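You operate a simulated robot arm through the tools that you are given. There is no shell and no other tool. Be economical: measure what you need, move in short steps, check, and stop when the job is done.

Carry out the task below with a simulated robot arm. There is one attempt and no reset: what you move stays moved.

JOB
Put the red cover from the top of the grey table on the red tray.

The check looks at the end state, three seconds after you hand in, the way a careful person would. Anything else that was tipped, shoved, dropped, spilled or broken makes it a failure. A push-on lid holds only when it is set on centred and level and pressed home; a screw cap is set on level and turned clockwise until tight.

ROBOT AND FRAMES
A 7-joint arm with a two-finger parallel gripper on a trunk, on a base that drives. Base frame: it is fixed to the floor where the robot stands at the start and does not move with it; the origin is under the middle of the robot, x ahead of it, y to its left, z up. Lengths are in mm, angles in rad, forces in N, time in s.
With the tool pointing down near the work surface it reaches from about 480 to 920 mm from the robot's upright axis, wherever it stands. Its first joint turns from -2.007 to 2.007 rad. Payload 3.91 kg.
The tool frame sits at the grasp point between the pads (the TCP): z along the fingers, y along the line on which they close. The tips reach 30 mm beyond it. Largest opening 110 mm; finger width 20, thickness 10; the body of the gripper, 48 by 112 mm, starts 55 mm behind the TCP.
Orientation is told as [roll, pitch, yaw] about the base's x, y, z axes, in that order, counted from this pose: with the fingers straight down and closing along the base's y, the tool's x points along the base's -x, its y along +y and its z along -z.

CONTROLS
- The arm moves only by the tool drive_tool. Its argument "steps" is a list of rows, each a list of 7 numbers: the shift along the base's x, y, z in units of 500 mm (1.0 is 500 mm), then the turn, a rotation vector about the base's x, y, z in units of 90 degrees (1.0 is 90 degrees), then the opening in per cent of the stroke, from 0 (shut) to 100 (fully open). In form: [[x, y, z, wx, wy, wz, gripper], ...]. A call has 1 to 20 rows; each row is the pose to reach, as a shift and turn from the pose commanded when the call began. A call with a number of a shift or a turn outside -1 to 1 is refused whole. Rows are played at 5 a second. More than 50 mm and 0.15 rad between two rows, or a gripper value outside its range, and nothing of the call is played. A pose out of reach is approached as far as the arm can. The call stops where the force on the tool passes 40 N (or 10 N more than at its start, if that is more) or the arm is blocked; 0.2 s more then pass. Each finger travels about 153 mm/s and halts on what it meets, pressing with about 20 N; the grip force reading is that of the motor and also rises with nothing between the fingers. The clock runs only during rows and for 0.2 s after the last one: add rows that repeat a pose to give the fingers time. The reply holds the time, the measured pose of the TCP, the force on the tool along the base axes, the opening and the grip force, in the units named above and with some noise.
- Cameras (640 x 400 px; columns grow to the right, rows downward): "scene" is now at [205, 135.6, 1320.2]; the picture's right is [-0.77, -0.64, 0.00], its down [-0.39, 0.47, -0.79] and it looks along [0.51, -0.61, -0.61] (base axes); focal length 240 px, centre (320, 200). "wrist" rides on the gripper at [-36, 0, -57] in the tool frame; the picture's right is [0.00, -1.00, 0.00], its down [0.97, 0.00, -0.24] and it looks along [0.24, 0.00, 0.97] (tool axes); focal length 218 px, centre (320, 200). There is no depth. A picture from a camera that has moved, and an enlarged one, comes with that camera's place and axes in the base frame and with its lens. The place of the scene camera against the robot may be out by one fixed shift of up to 18 mm in any direction.
- grab_frame(camera): a new picture of that camera. No time passes.
- slide_trunk(by): slides the trunk up (or, below 0, down) by that many mm; the arm and the scene camera ride with it, the base frame stays. It gives what a move gives, with no picture.
- roll_base(legs): drives the robot by 1 to 6 legs, each [ahead, left, turn to the left] in mm, mm and rad, along the robot's own axes; the way and the turn of a leg run together, so that a leg with both is an arc; at most 1500 mm and 3.142 rad a leg. The arm and the cameras ride along, it lands a little off, and it stops where it bumps. It gives what a move gives.
- aim_head(pan, tilt): turns the head with the scene camera to pan (to the left, within 1.396 rad either way) and tilt (down, from -0.506 to 1.204), counted from straight ahead of the robot. It gives what a move gives.
- close_up(camera, box): a new picture of the part [left, top, right, bottom] of that camera's present view, enlarged. No time passes.
- close_job(): hands the job in; it is judged then, once.

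Go step by step. Nothing tells you exact positions but the pictures and the camera data: compare them with the known pose of the tool, close in by small moves and look again before you grip or let go. The budget is 120 turns and 90 pictures, counting those below and the enlarged ones. Unless the task says otherwise, let go and move clear before handing in, and close with one line.

The tools are called as a command line: name --pt "numbers of a row" for each row, then --argument value for the rest, lists and objects as JSON in quotes. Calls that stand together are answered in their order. drive_tool: Moves the arm, as the interface text tells. Its arguments: {"type":"object","properties":{"steps":{"type":"array"}},"required":["steps"]} The other tools are called the same way: slide_trunk (by) slides the trunk up or down; roll_base (legs) drives the base; aim_head (pan, tilt) turns the head that bears the scene camera; grab_frame (camera) takes a picture; close_up (camera, box) takes an enlarged picture of a part of a camera's view; close_job () hands the job in.

At the start:

```text
clock: 0.0
tool_pos: [612.9, -261.6, 1028.0]
tcp_rot: [0.001, 0.0, 0.0]
ft_force: [0.3, -0.1, -1.1]
grip_width: 110.0
gripper_force: 0.0
trunk travel left (down, up): [-650.0, 340.0]
robot x, y, heading: [0.8, -2.6, 0.003]
head pan, tilt: [-0.88, 0.654]
```

scene: 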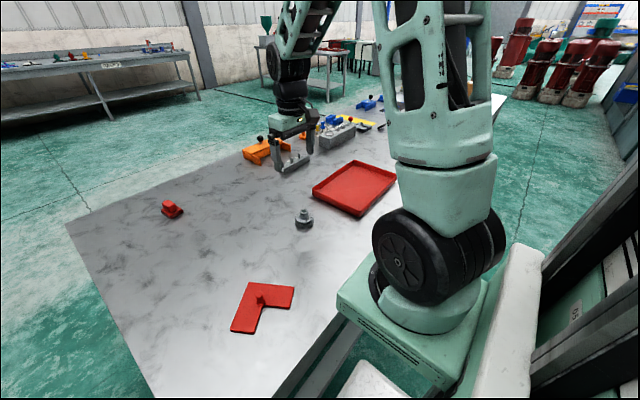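
wrist: 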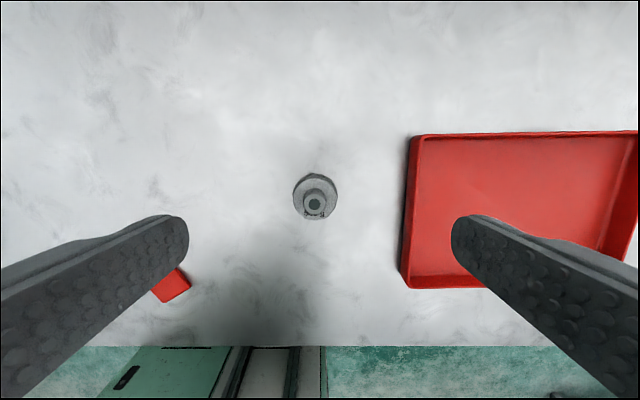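

I see a red L-shaped piece with a knob, a small red object, a grey capped item and the red tray. I'll zoom in to tell which one is the cover.

close_up --camera "scene" --box '[210, 260, 320, 350]'

close_up --camera "scene" --box '[130, 180, 220, 240]'

close_up --camera "scene" --box '[230, 80, 410, 230]'

close_up --camera "scene" --box '[0, 20, 380, 110]'

```text
4.44 times, centred on (265, 305) of scene
camera zoom: at [205.0, 135.6, 1320.2], right [-0.77, -0.64, 0.0], down [-0.39, 0.47, -0.79], along [0.51, -0.61, -0.61], focal length 1068 px, centre (564, -267)
```

zoom: 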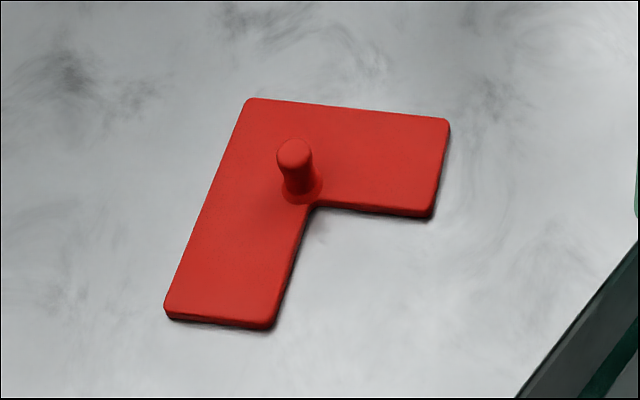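

```text
6.67 times, centred on (175, 210) of scene
camera zoom: at [205.0, 135.6, 1320.2], right [-0.77, -0.64, 0.0], down [-0.39, 0.47, -0.79], along [0.51, -0.61, -0.61], focal length 1602 px, centre (1287, 133)
```

zoom: 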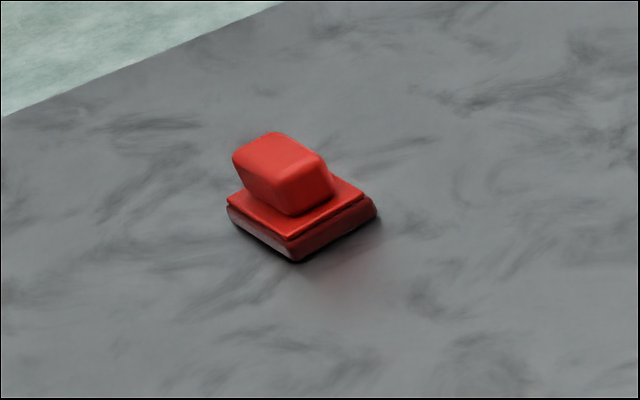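

```text
2.67 times, centred on (320, 155) of scene
camera zoom: at [205.0, 135.6, 1320.2], right [-0.77, -0.64, 0.0], down [-0.39, 0.47, -0.79], along [0.51, -0.61, -0.61], focal length 641 px, centre (320, 320)
```

zoom: 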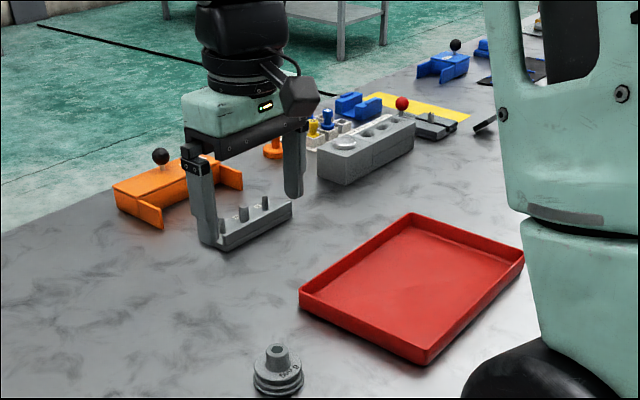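

```text
1.68 times, centred on (190, 65) of scene
camera zoom: at [205.0, 135.6, 1320.2], right [-0.77, -0.64, 0.0], down [-0.39, 0.47, -0.79], along [0.51, -0.61, -0.61], focal length 405 px, centre (539, 427)
```

zoom: 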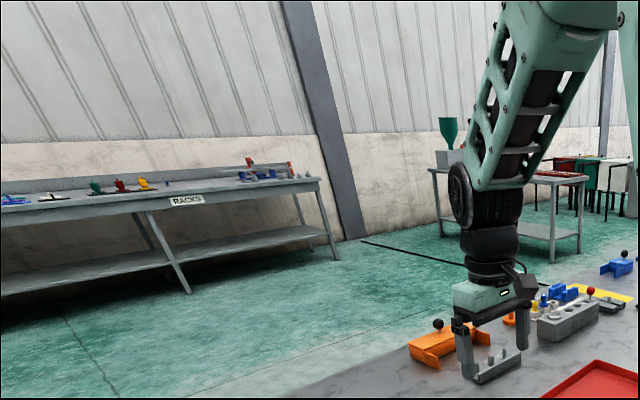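

The L-shaped plate with a peg looks like a cover, but the other candidates and tables need ruling out. I'll look around with the head.

aim_head --pan 0.3 --tilt 0.5

grab_frame --camera "scene"

aim_head --pan 1.39 --tilt 0.4

grab_frame --camera "scene"

aim_head --pan -1.39 --tilt 0.4

grab_frame --camera "scene"

```text
clock: 1.4
tool_pos: [612.5, -260.8, 1028.1]
tcp_rot: [0.0, 0.0, -0.002]
ft_force: [0.1, 0.7, 0.2]
grip_width: 110.0
gripper_force: 0.0
trunk travel left (down, up): [-650.0, 340.0]
robot x, y, heading: [0.8, 0.9, -0.001]
head pan, tilt: [0.3, 0.499]
```

```text
83 pictures are left
camera scene: at [236.7, 229.2, 1334.1], right [0.29, -0.96, 0.0], down [-0.46, -0.14, -0.88], along [0.84, 0.26, -0.48], focal length 240 px, centre (320, 200)
```

scene: 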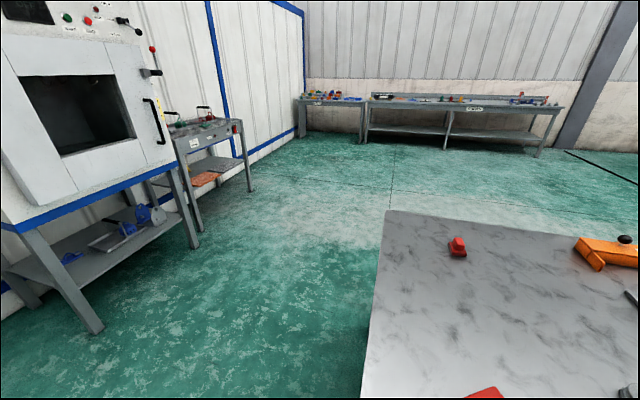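

```text
clock: 2.7
tool_pos: [612.3, -261.1, 1028.9]
tcp_rot: [-0.002, 0.001, 0.001]
ft_force: [0.1, -0.2, -1.2]
grip_width: 110.0
gripper_force: 0.0
trunk travel left (down, up): [-650.0, 340.0]
robot x, y, heading: [-1.1, -2.9, 0.002]
head pan, tilt: [1.389, 0.4]
```

```text
82 pictures are left
camera scene: at [166.6, 293.4, 1343.2], right [0.98, -0.18, 0.0], down [-0.07, -0.38, -0.92], along [0.17, 0.91, -0.39], focal length 240 px, centre (320, 200)
```

scene: 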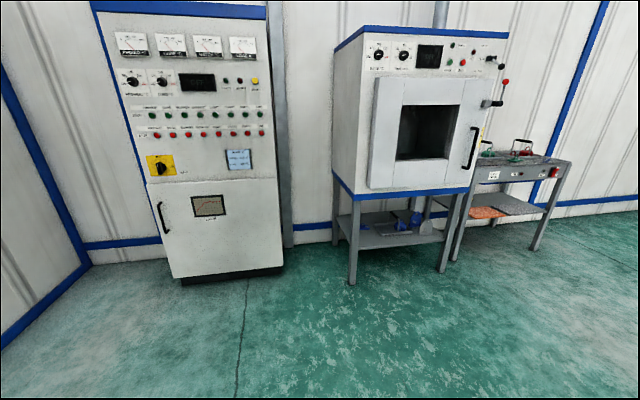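

```text
clock: 5.2
tool_pos: [613.0, -261.4, 1029.2]
tcp_rot: [0.0, 0.0, 0.0]
ft_force: [-0.4, -0.1, 0.3]
grip_width: 109.9
gripper_force: 0.0
trunk travel left (down, up): [-650.0, 340.0]
robot x, y, heading: [1.6, -0.1, -0.001]
head pan, tilt: [-1.389, 0.4]
```

```text
81 pictures are left
camera scene: at [166.5, 111.2, 1343.2], right [-0.98, -0.18, 0.0], down [-0.07, 0.38, -0.92], along [0.17, -0.91, -0.39], focal length 240 px, centre (320, 200)
```

scene: 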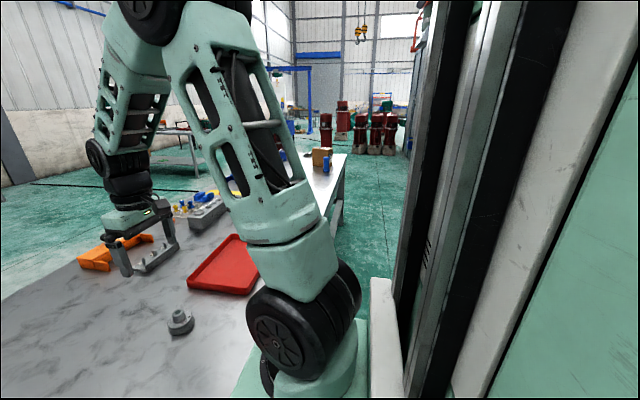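

The small grey table by the oven carries red and green items with handles, and it has a lower shelf. I'll zoom in on it.

aim_head --pan 0.9 --tilt 0.4

grab_frame --camera "scene"

close_up --camera "scene" --box '[300, 100, 460, 200]'

```text
clock: 7.3
tool_pos: [613.0, -261.4, 1027.7]
tcp_rot: [0.0, -0.001, 0.0]
ft_force: [-0.1, 0.1, 0.2]
grip_width: 110.0
gripper_force: 0.0
trunk travel left (down, up): [-650.0, 340.0]
robot x, y, heading: [-0.3, -0.7, 0.0]
head pan, tilt: [0.901, 0.4]
```

```text
80 pictures are left
camera scene: at [207.3, 274.9, 1343.3], right [0.78, -0.62, 0.0], down [-0.24, -0.3, -0.92], along [0.57, 0.72, -0.39], focal length 240 px, centre (320, 200)
```

scene: 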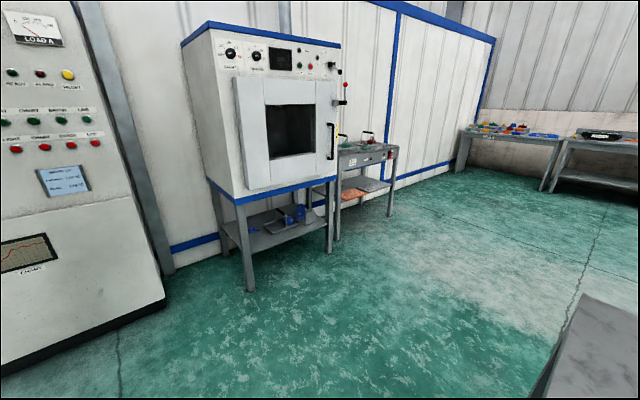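

```text
4.00 times, centred on (380, 150) of scene
camera zoom: at [207.3, 274.9, 1343.3], right [0.78, -0.62, 0.0], down [-0.24, -0.3, -0.92], along [0.57, 0.72, -0.39], focal length 961 px, centre (80, 400)
```

zoom: 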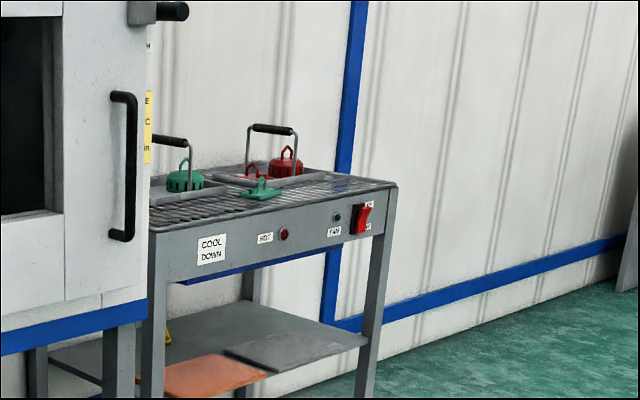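

Those are the "cool down" fittings on a separate station. The red L-shaped plate with a peg on the work table, at about (492, 0), is the cover. I'll move the hand above it for a wrist look.

drive_tool --pt "-0.03 0.08 0 0 0 0 100" --pt "-0.06 0.16 0 0 0 0 100" --pt "-0.09 0.24 0 0 0 0 100" --pt "-0.12 0.32 0 0 0 0 100" --pt "-0.15 0.4 0 0 0 0 100" --pt "-0.18 0.48 0 0 0 0 100" --pt "-0.2 0.52 0 0 0 0 100" --pt "-0.2 0.52 0 0 0 0 100" --pt "-0.2 0.52 0 0 0 0 100"

grab_frame --camera "wrist"

aim_head --pan -0.5 --tilt 0.75

grab_frame --camera "scene"

```text
clock: 9.3
tool_pos: [512.6, -2.0, 1029.2]
tcp_rot: [0.0, 0.0, 0.001]
ft_force: [-0.6, 0.9, 0.8]
grip_width: 110.1
gripper_force: 0.1
trunk travel left (down, up): [-650.0, 340.0]
robot x, y, heading: [-0.7, -1.7, -0.007]
head pan, tilt: [0.901, 0.4]
```

```text
78 pictures are left
camera wrist: at [549.1, -2.1, 1085.0], right [0.0, -1.0, 0.0], down [-0.97, 0.0, 0.24], along [-0.24, 0.0, -0.97], focal length 218 px, centre (320, 200)
```

wrist: 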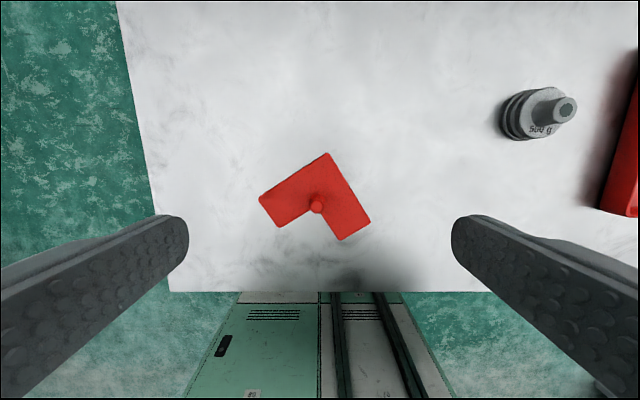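

```text
clock: 10.8
tool_pos: [513.7, -0.3, 1030.0]
tcp_rot: [0.0, 0.002, -0.001]
ft_force: [-0.6, -0.2, -0.2]
grip_width: 110.1
gripper_force: 0.1
trunk travel left (down, up): [-650.0, 340.0]
robot x, y, heading: [-1.8, -0.3, 0.004]
head pan, tilt: [-0.499, 0.75]
```

```text
77 pictures are left
camera scene: at [222.6, 162.7, 1312.2], right [-0.48, -0.88, 0.0], down [-0.6, 0.33, -0.73], along [0.64, -0.35, -0.68], focal length 240 px, centre (320, 200)
```

scene: 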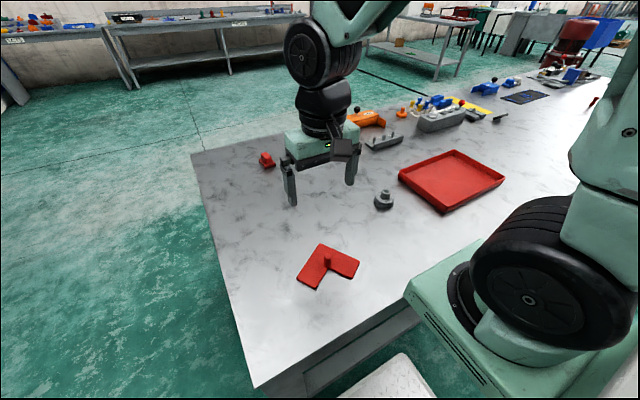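

The cover's knob is at roughly (484, 2). Before gripping I'll take a sharper look at it and at the other red item.

close_up --camera "wrist" --box '[240, 140, 400, 240]'

close_up --camera "scene" --box '[240, 140, 304, 180]'

close_up --camera "scene" --box '[340, 60, 620, 220]'

```text
4.00 times, centred on (320, 190) of wrist
camera zoom: at [549.2, -2.3, 1085.0], right [0.0, -1.0, 0.0], down [-0.97, 0.0, 0.24], along [-0.24, 0.0, -0.97], focal length 873 px, centre (320, 240)
```

zoom: 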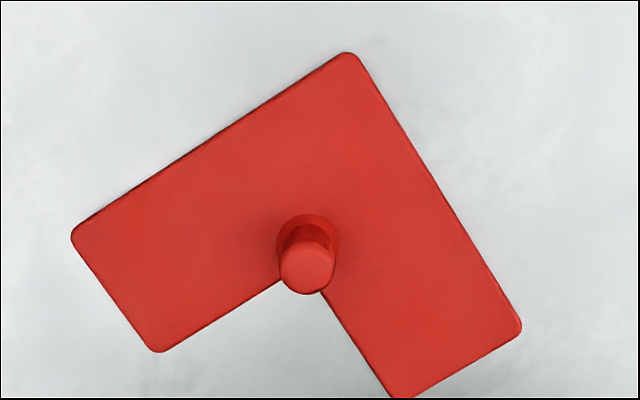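

```text
10.00 times, centred on (272, 160) of scene
camera zoom: at [222.6, 162.7, 1312.2], right [-0.48, -0.88, 0.0], down [-0.6, 0.33, -0.73], along [0.64, -0.35, -0.68], focal length 2402 px, centre (800, 600)
```

zoom: 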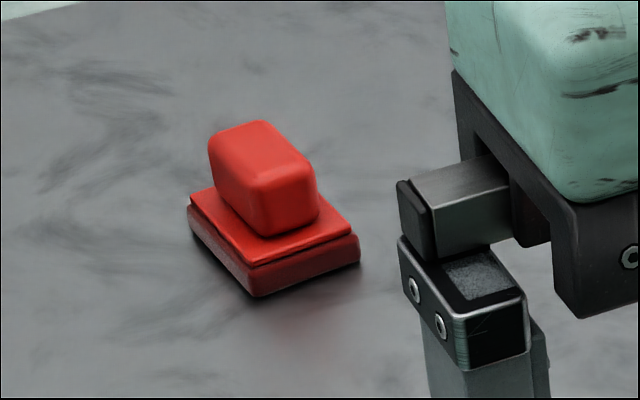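

```text
2.29 times, centred on (480, 140) of scene
camera zoom: at [222.6, 162.7, 1312.2], right [-0.48, -0.88, 0.0], down [-0.6, 0.33, -0.73], along [0.64, -0.35, -0.68], focal length 549 px, centre (-46, 337)
```

zoom: 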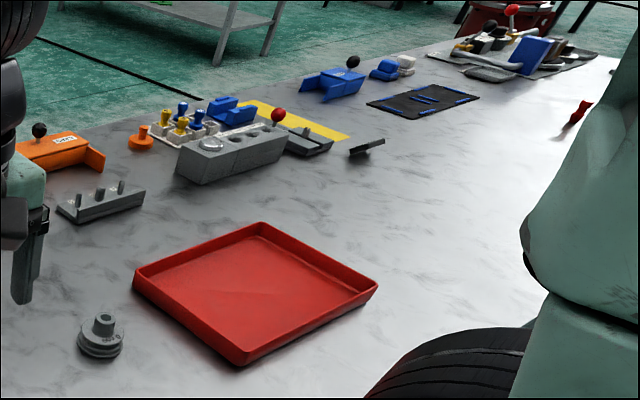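

The other red piece is a solid stamp or polisher, so the L plate is the cover. Its peg is at about (481, 2), with the top near z 841. I'll descend part way and look again.

drive_tool --pt "-0.032 0.004 -0.06 0 0 0 100" --pt "-0.062 0.007 -0.14 0 0 0 80" --pt "-0.062 0.007 -0.22 0 0 0 60" --pt "-0.062 0.007 -0.28 0 0 0 55" --pt "-0.062 0.007 -0.28 0 0 0 55" --pt "-0.062 0.007 -0.28 0 0 0 55"

grab_frame --camera "wrist"

grab_frame --camera "scene"

```text
clock: 12.2
tool_pos: [484.2, 4.1, 888.6]
tcp_rot: [-0.001, 0.0, 0.0]
ft_force: [-0.2, 0.3, 0.1]
grip_width: 60.7
gripper_force: 0.2
trunk travel left (down, up): [-650.0, 340.0]
robot x, y, heading: [-1.0, -0.3, -0.0]
head pan, tilt: [-0.499, 0.75]
```

```text
73 pictures are left
camera wrist: at [520.4, 2.7, 944.0], right [0.0, -1.0, 0.0], down [-0.97, 0.0, 0.24], along [-0.24, 0.0, -0.97], focal length 218 px, centre (320, 200)
```

wrist: 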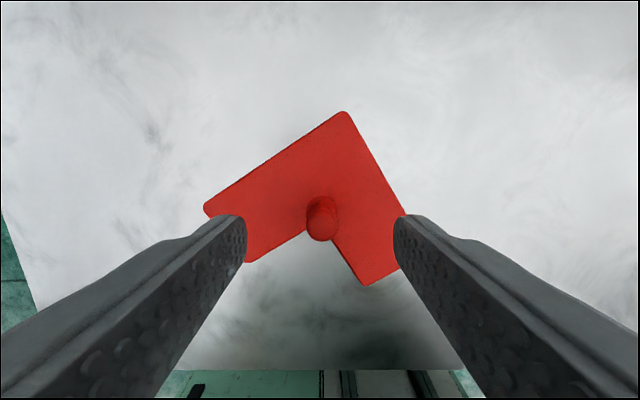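

```text
72 pictures are left
camera scene: at [222.5, 162.7, 1312.1], right [-0.48, -0.88, 0.0], down [-0.6, 0.33, -0.73], along [0.64, -0.35, -0.68], focal length 240 px, centre (320, 200)
```

scene: 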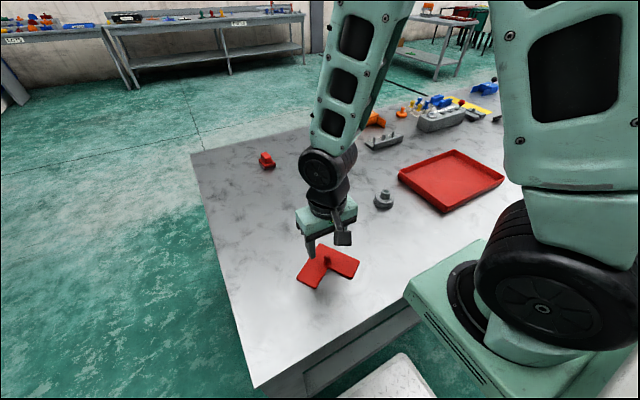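

The fingers straddle the peg, which is within about 1–2 mm of centre. I'll lower slowly so the tips stay just above the plate.

drive_tool --pt "-0.002 -0.001 -0.03 0 0 0 50" --pt "-0.002 -0.001 -0.06 0 0 0 50" --pt "-0.002 -0.001 -0.084 0 0 0 50" --pt "-0.002 -0.001 -0.084 0 0 0 50"

grab_frame --camera "wrist"

close_up --camera "scene" --box '[270, 200, 398, 300]'

```text
clock: 13.2
tool_pos: [482.5, 1.3, 846.9]
tcp_rot: [0.0, -0.001, -0.001]
ft_force: [-0.4, -0.5, -0.3]
grip_width: 55.0
gripper_force: 0.1
trunk travel left (down, up): [-650.0, 340.0]
robot x, y, heading: [-1.6, 1.4, 0.005]
head pan, tilt: [-0.499, 0.75]
```

```text
71 pictures are left
camera wrist: at [518.0, 0.3, 902.9], right [0.0, -1.0, 0.0], down [-0.97, 0.0, 0.24], along [-0.24, 0.0, -0.97], focal length 218 px, centre (320, 200)
```

wrist: 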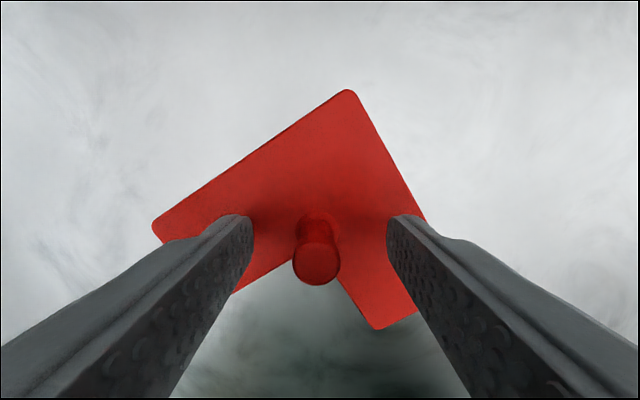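

```text
4.00 times, centred on (334, 250) of scene
camera zoom: at [222.5, 162.7, 1312.1], right [-0.48, -0.88, 0.0], down [-0.6, 0.33, -0.73], along [0.64, -0.35, -0.68], focal length 961 px, centre (264, 0)
```

zoom: 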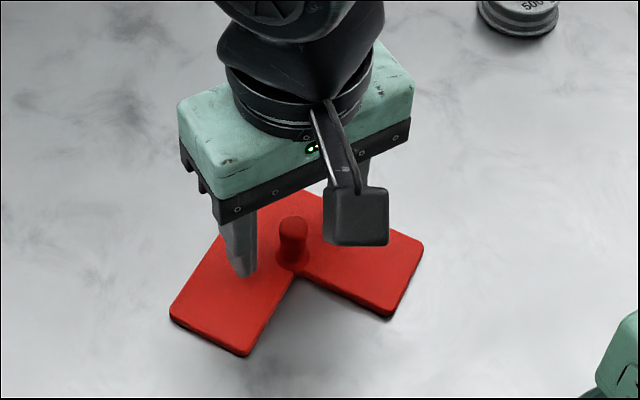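

The peg sits between the fingers and the tips are still clear of the plate. I'll lower 4 mm more and close.

drive_tool --pt "0 0.003 -0.008 0 0 0 50" --pt "0 0.003 -0.008 0 0 0 25" --pt "0 0.003 -0.008 0 0 0 0" --pt "0 0.003 -0.008 0 0 0 0" --pt "0 0.003 -0.008 0 0 0 0" --pt "0 0.003 -0.008 0 0 0 0"

grab_frame --camera "wrist"

```text
clock: 14.6
tool_pos: [480.7, 2.5, 842.7]
tcp_rot: [0.0, 0.0, 0.0]
ft_force: [0.0, -0.4, 0.5]
grip_width: 15.4
gripper_force: 19.8
trunk travel left (down, up): [-650.0, 340.0]
robot x, y, heading: [-1.6, -1.2, -0.004]
head pan, tilt: [-0.499, 0.75]
```

```text
69 pictures are left
camera wrist: at [517.3, 2.1, 899.0], right [0.0, -1.0, 0.0], down [-0.97, 0.0, 0.24], along [-0.24, 0.0, -0.97], focal length 218 px, centre (320, 200)
```

wrist: 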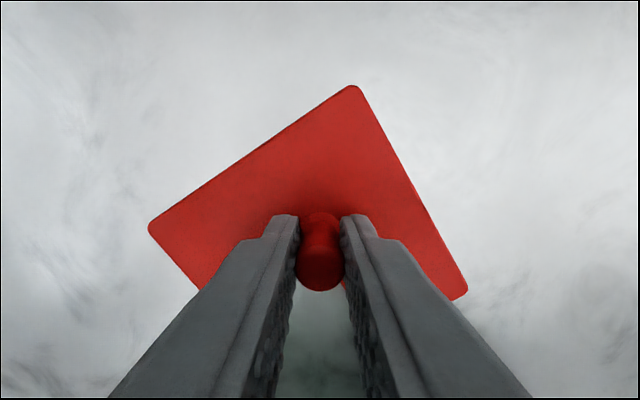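

The peg is gripped, at 15.4 mm wide. I'll lift straight up.

drive_tool --pt "0 0 0.02 0 0 0 0" --pt "0 0 0.06 0 0 0 0" --pt "0 0 0.12 0 0 0 0" --pt "0 0 0.2 0 0 0 0" --pt "0 0 0.28 0 0 0 0" --pt "0 0 0.3 0 0 0 0" --pt "0 0 0.3 0 0 0 0"

grab_frame --camera "scene"

grab_frame --camera "wrist"

```text
clock: 16.2
tool_pos: [482.3, 5.0, 991.5]
tcp_rot: [0.0, -0.001, 0.0]
ft_force: [-0.1, -0.4, -1.0]
grip_width: 15.6
gripper_force: 19.5
trunk travel left (down, up): [-650.0, 340.0]
robot x, y, heading: [0.2, -0.5, -0.003]
head pan, tilt: [-0.499, 0.75]
```

```text
68 pictures are left
camera scene: at [222.6, 162.7, 1312.1], right [-0.48, -0.88, 0.0], down [-0.6, 0.33, -0.73], along [0.64, -0.35, -0.68], focal length 240 px, centre (320, 200)
```

scene: 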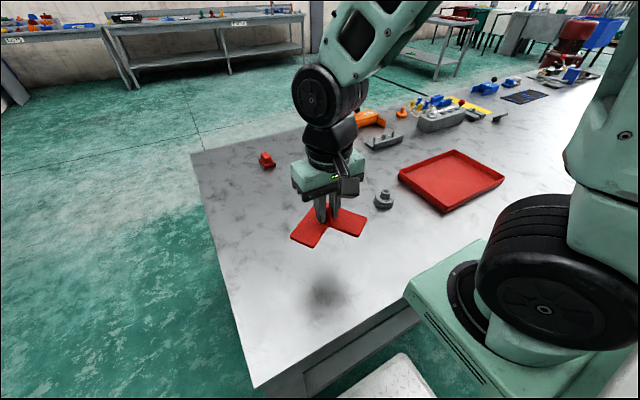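

```text
67 pictures are left
camera wrist: at [518.4, 3.6, 1048.7], right [0.0, -1.0, 0.0], down [-0.97, 0.0, 0.24], along [-0.24, 0.0, -0.97], focal length 218 px, centre (320, 200)
```

wrist: 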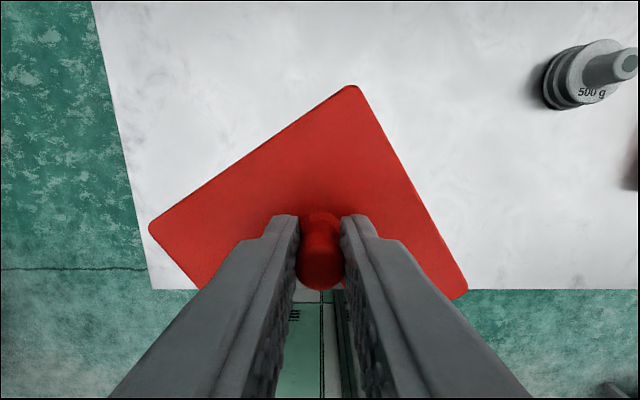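

The cover is held level and clear. The tray spans about x 464–664 and y −665 to −370, so I'll carry the cover over its middle near (560, −518) in two calls.

drive_tool --pt "0.012 -0.08 0 0 0 0 0" --pt "0.024 -0.16 0 0 0 0 0" --pt "0.036 -0.24 0 0 0 0 0" --pt "0.048 -0.32 0 0 0 0 0" --pt "0.06 -0.4 0 0 0 0 0" --pt "0.072 -0.48 0 0 0 0 0" --pt "0.084 -0.56 0 0 0 0 0" --pt "0.096 -0.64 0 0 0 0 0" --pt "0.108 -0.72 0 0 0 0 0" --pt "0.12 -0.8 0 0 0 0 0" --pt "0.132 -0.88 0 0 0 0 0" --pt "0.144 -0.94 0 0 0 0 0" --pt "0.156 -0.98 0 0 0 0 0" --pt "0.156 -0.98 0 0 0 0 0"

drive_tool --pt "0 -0.03 0 0 0 0 0" --pt "0 -0.06 0 0 0 0 0" --pt "0 -0.06 0 0 0 0 0"

aim_head --pan -0.9 --tilt 0.7

grab_frame --camera "scene"

grab_frame --camera "wrist"

```text
clock: 19.2
tool_pos: [561.1, -487.0, 992.4]
tcp_rot: [-0.001, -0.002, 0.001]
ft_force: [-0.4, 0.1, -0.4]
grip_width: 15.4
gripper_force: 19.4
trunk travel left (down, up): [-650.0, 340.0]
robot x, y, heading: [-3.0, -2.4, -0.004]
head pan, tilt: [-0.499, 0.75]
```

```text
clock: 20.0
tool_pos: [559.6, -517.3, 991.7]
tcp_rot: [0.0, 0.0, 0.0]
ft_force: [-0.6, 0.5, -0.3]
grip_width: 15.6
gripper_force: 20.1
trunk travel left (down, up): [-650.0, 340.0]
robot x, y, heading: [0.3, 1.2, -0.001]
head pan, tilt: [-0.499, 0.75]
```

```text
clock: 20.9
tool_pos: [559.3, -518.0, 991.5]
tcp_rot: [0.0, 0.0, 0.0]
ft_force: [0.0, 0.0, -1.1]
grip_width: 15.6
gripper_force: 20.5
trunk travel left (down, up): [-650.0, 340.0]
robot x, y, heading: [2.2, 1.6, -0.002]
head pan, tilt: [-0.901, 0.7]
```

```text
66 pictures are left
camera scene: at [202.6, 135.8, 1316.4], right [-0.78, -0.62, 0.0], down [-0.4, 0.5, -0.76], along [0.48, -0.6, -0.64], focal length 240 px, centre (320, 200)
```

scene: 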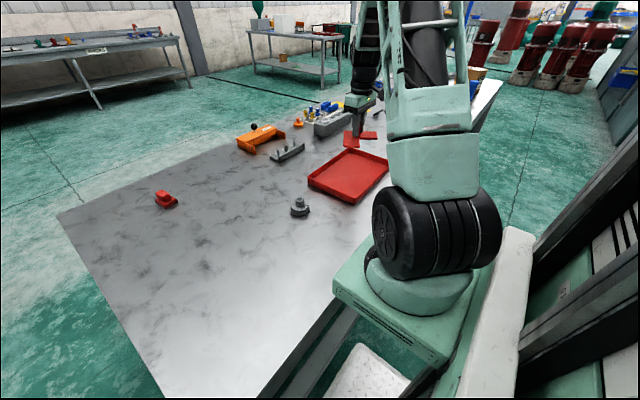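

```text
65 pictures are left
camera wrist: at [595.6, -518.0, 1048.4], right [0.0, -1.0, 0.0], down [-0.97, 0.0, 0.24], along [-0.24, 0.0, -0.97], focal length 218 px, centre (320, 200)
```

wrist: 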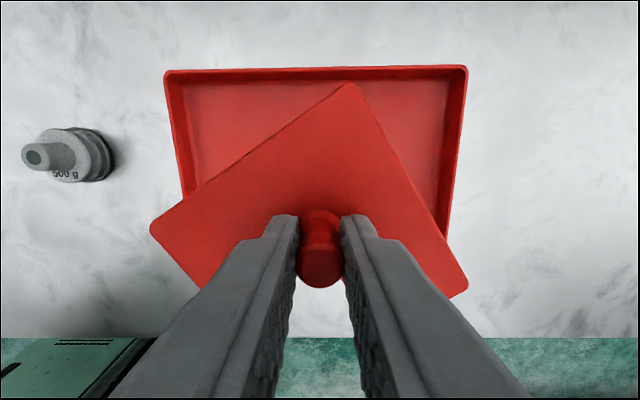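

The tray in this view spans x ≈ 464–665 and y ≈ −653 to −376, so the cover is centred over it. I'll lower it to just above the floor of the tray.

drive_tool --pt "0 0.002 -0.06 0 0 0 0" --pt "0 0.002 -0.12 0 0 0 0" --pt "0 0.002 -0.18 0 0 0 0" --pt "0 0.002 -0.23 0 0 0 0" --pt "0 0.002 -0.26 0 0 0 0" --pt "0 0.002 -0.26 0 0 0 0"

grab_frame --camera "wrist"

close_up --camera "scene" --box '[270, 100, 430, 210]'

```text
clock: 22.3
tool_pos: [558.3, -514.5, 862.0]
tcp_rot: [0.0, 0.0, -0.001]
ft_force: [0.4, -0.2, -1.5]
grip_width: 15.1
gripper_force: 19.9
trunk travel left (down, up): [-650.0, 340.0]
robot x, y, heading: [2.0, -4.2, 0.001]
head pan, tilt: [-0.901, 0.7]
```

```text
64 pictures are left
camera wrist: at [595.3, -515.7, 919.0], right [0.0, -1.0, 0.0], down [-0.97, 0.0, 0.24], along [-0.24, 0.0, -0.97], focal length 218 px, centre (320, 200)
```

wrist: 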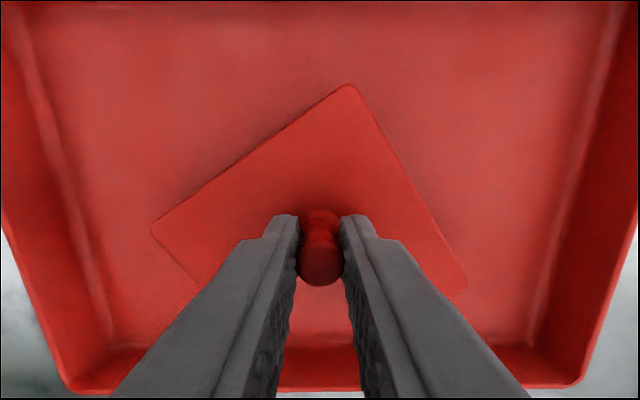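

```text
3.64 times, centred on (350, 155) of scene
camera zoom: at [202.5, 135.7, 1316.4], right [-0.78, -0.62, 0.0], down [-0.4, 0.5, -0.76], along [0.48, -0.6, -0.64], focal length 874 px, centre (211, 364)
```

zoom: 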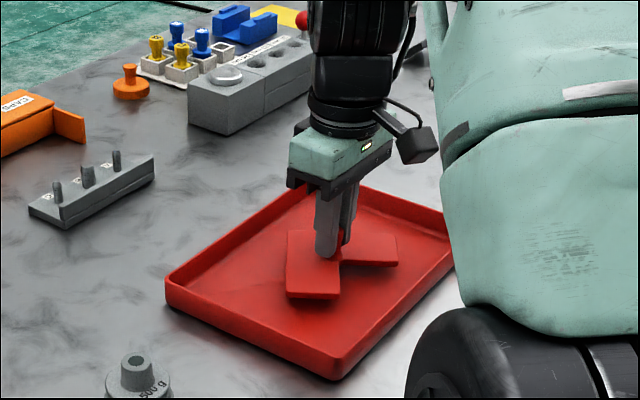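

The cover is inside the tray with clearance all round. I'll lower it gently until it makes contact.

drive_tool --pt "0 0 -0.006 0 0 0 0" --pt "0 0 -0.012 0 0 0 0" --pt "0 0 -0.018 0 0 0 0" --pt "0 0 -0.022 0 0 0 0" --pt "0 0 -0.022 0 0 0 0"

close_up --camera "scene" --box '[320, 120, 400, 190]'

```text
clock: 23.5
tool_pos: [558.2, -515.8, 851.1]
tcp_rot: [-0.001, 0.001, -0.001]
ft_force: [-0.9, -0.4, -0.5]
grip_width: 15.3
gripper_force: 19.9
trunk travel left (down, up): [-650.0, 340.0]
robot x, y, heading: [-1.1, -0.0, -0.002]
head pan, tilt: [-0.901, 0.7]
```

```text
5.71 times, centred on (360, 155) of scene
camera zoom: at [202.6, 135.7, 1316.4], right [-0.78, -0.62, 0.0], down [-0.4, 0.5, -0.76], along [0.48, -0.6, -0.64], focal length 1373 px, centre (91, 457)
```

zoom: 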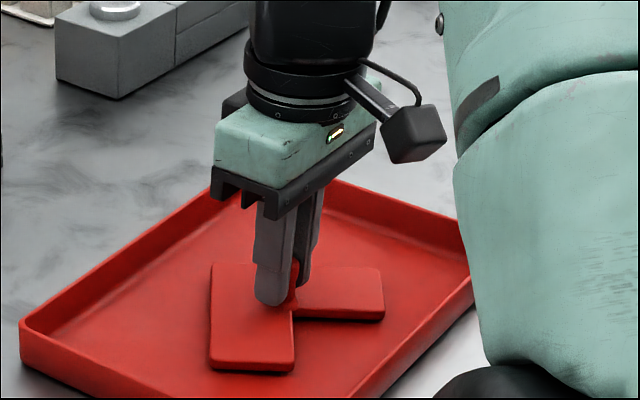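

There is no contact yet, so I'll go down in 2 mm steps.

drive_tool --pt "0 0 -0.004 0 0 0 0" --pt "0 0 -0.004 0 0 0 0"

drive_tool --pt "0 0 -0.003 0 0 0 0" --pt "0 0 -0.003 0 0 0 0"

```text
clock: 24.1
tool_pos: [558.3, -515.4, 848.9]
tcp_rot: [0.001, -0.001, 0.001]
ft_force: [-1.0, 0.2, -1.0]
grip_width: 15.3
gripper_force: 20.7
trunk travel left (down, up): [-650.0, 340.0]
robot x, y, heading: [-1.5, 0.0, -0.0]
head pan, tilt: [-0.901, 0.7]
```

```text
clock: 24.7
tool_pos: [558.1, -515.9, 847.3]
tcp_rot: [0.0, 0.001, -0.001]
ft_force: [1.2, -0.2, 3.6]
grip_width: 15.6
gripper_force: 20.0
trunk travel left (down, up): [-650.0, 340.0]
robot x, y, heading: [2.3, -1.3, -0.0]
head pan, tilt: [-0.901, 0.7]
```

Contact shows as about 4 N upward. I'll release and rise straight up.

drive_tool --pt "0 0 0 0 0 0 25" --pt "0 0 0 0 0 0 45" --pt "0 0 0 0 0 0 50" --pt "0 0 0.04 0 0 0 50" --pt "0 0 0.1 0 0 0 50" --pt "0 0 0.18 0 0 0 50" --pt "0 0 0.26 0 0 0 50" --pt "0 0 0.34 0 0 0 50" --pt "0 0 0.36 0 0 0 50"

grab_frame --camera "wrist"

grab_frame --camera "scene"

close_up --camera "scene" --box '[290, 120, 410, 210]'

```text
clock: 26.7
tool_pos: [559.3, -516.0, 1025.7]
tcp_rot: [0.002, 0.001, -0.001]
ft_force: [-0.9, -0.6, 0.4]
grip_width: 54.8
gripper_force: 0.0
trunk travel left (down, up): [-650.0, 340.0]
robot x, y, heading: [3.5, 0.4, 0.002]
head pan, tilt: [-0.901, 0.7]
```

```text
61 pictures are left
camera wrist: at [594.4, -516.7, 1082.7], right [0.0, -1.0, 0.0], down [-0.97, 0.0, 0.24], along [-0.24, 0.0, -0.97], focal length 218 px, centre (320, 200)
```

wrist: 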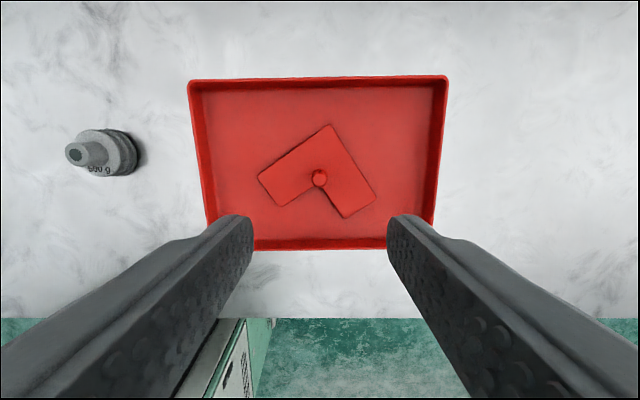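

```text
60 pictures are left
camera scene: at [202.6, 135.6, 1316.4], right [-0.78, -0.62, 0.0], down [-0.4, 0.5, -0.76], along [0.47, -0.6, -0.64], focal length 240 px, centre (320, 200)
```

scene: 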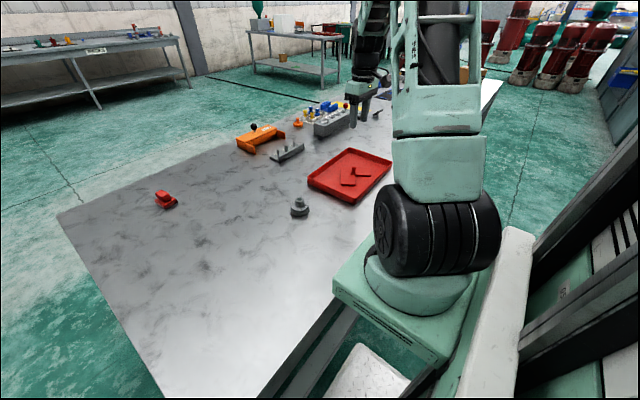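

```text
4.44 times, centred on (350, 165) of scene
camera zoom: at [202.6, 135.6, 1316.4], right [-0.78, -0.62, 0.0], down [-0.4, 0.5, -0.76], along [0.47, -0.6, -0.64], focal length 1068 px, centre (187, 356)
```

zoom: 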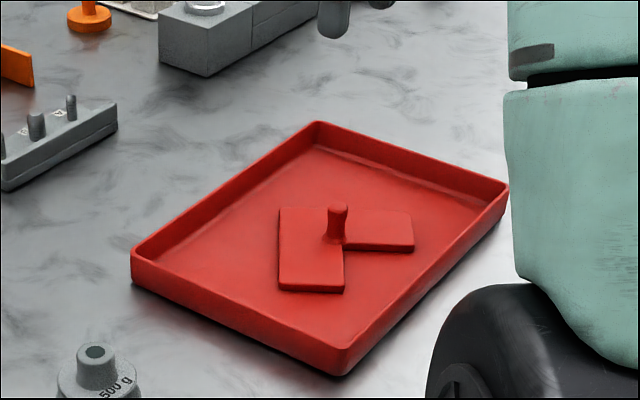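

The cover lies flat in the middle of the red tray, nothing else has moved and the gripper is clear. I'm handing in.

close_job

```text
The job is handed in.
```

The red L-shaped cover is now lying flat on the red tray, released with the gripper clear, and the job is handed in.
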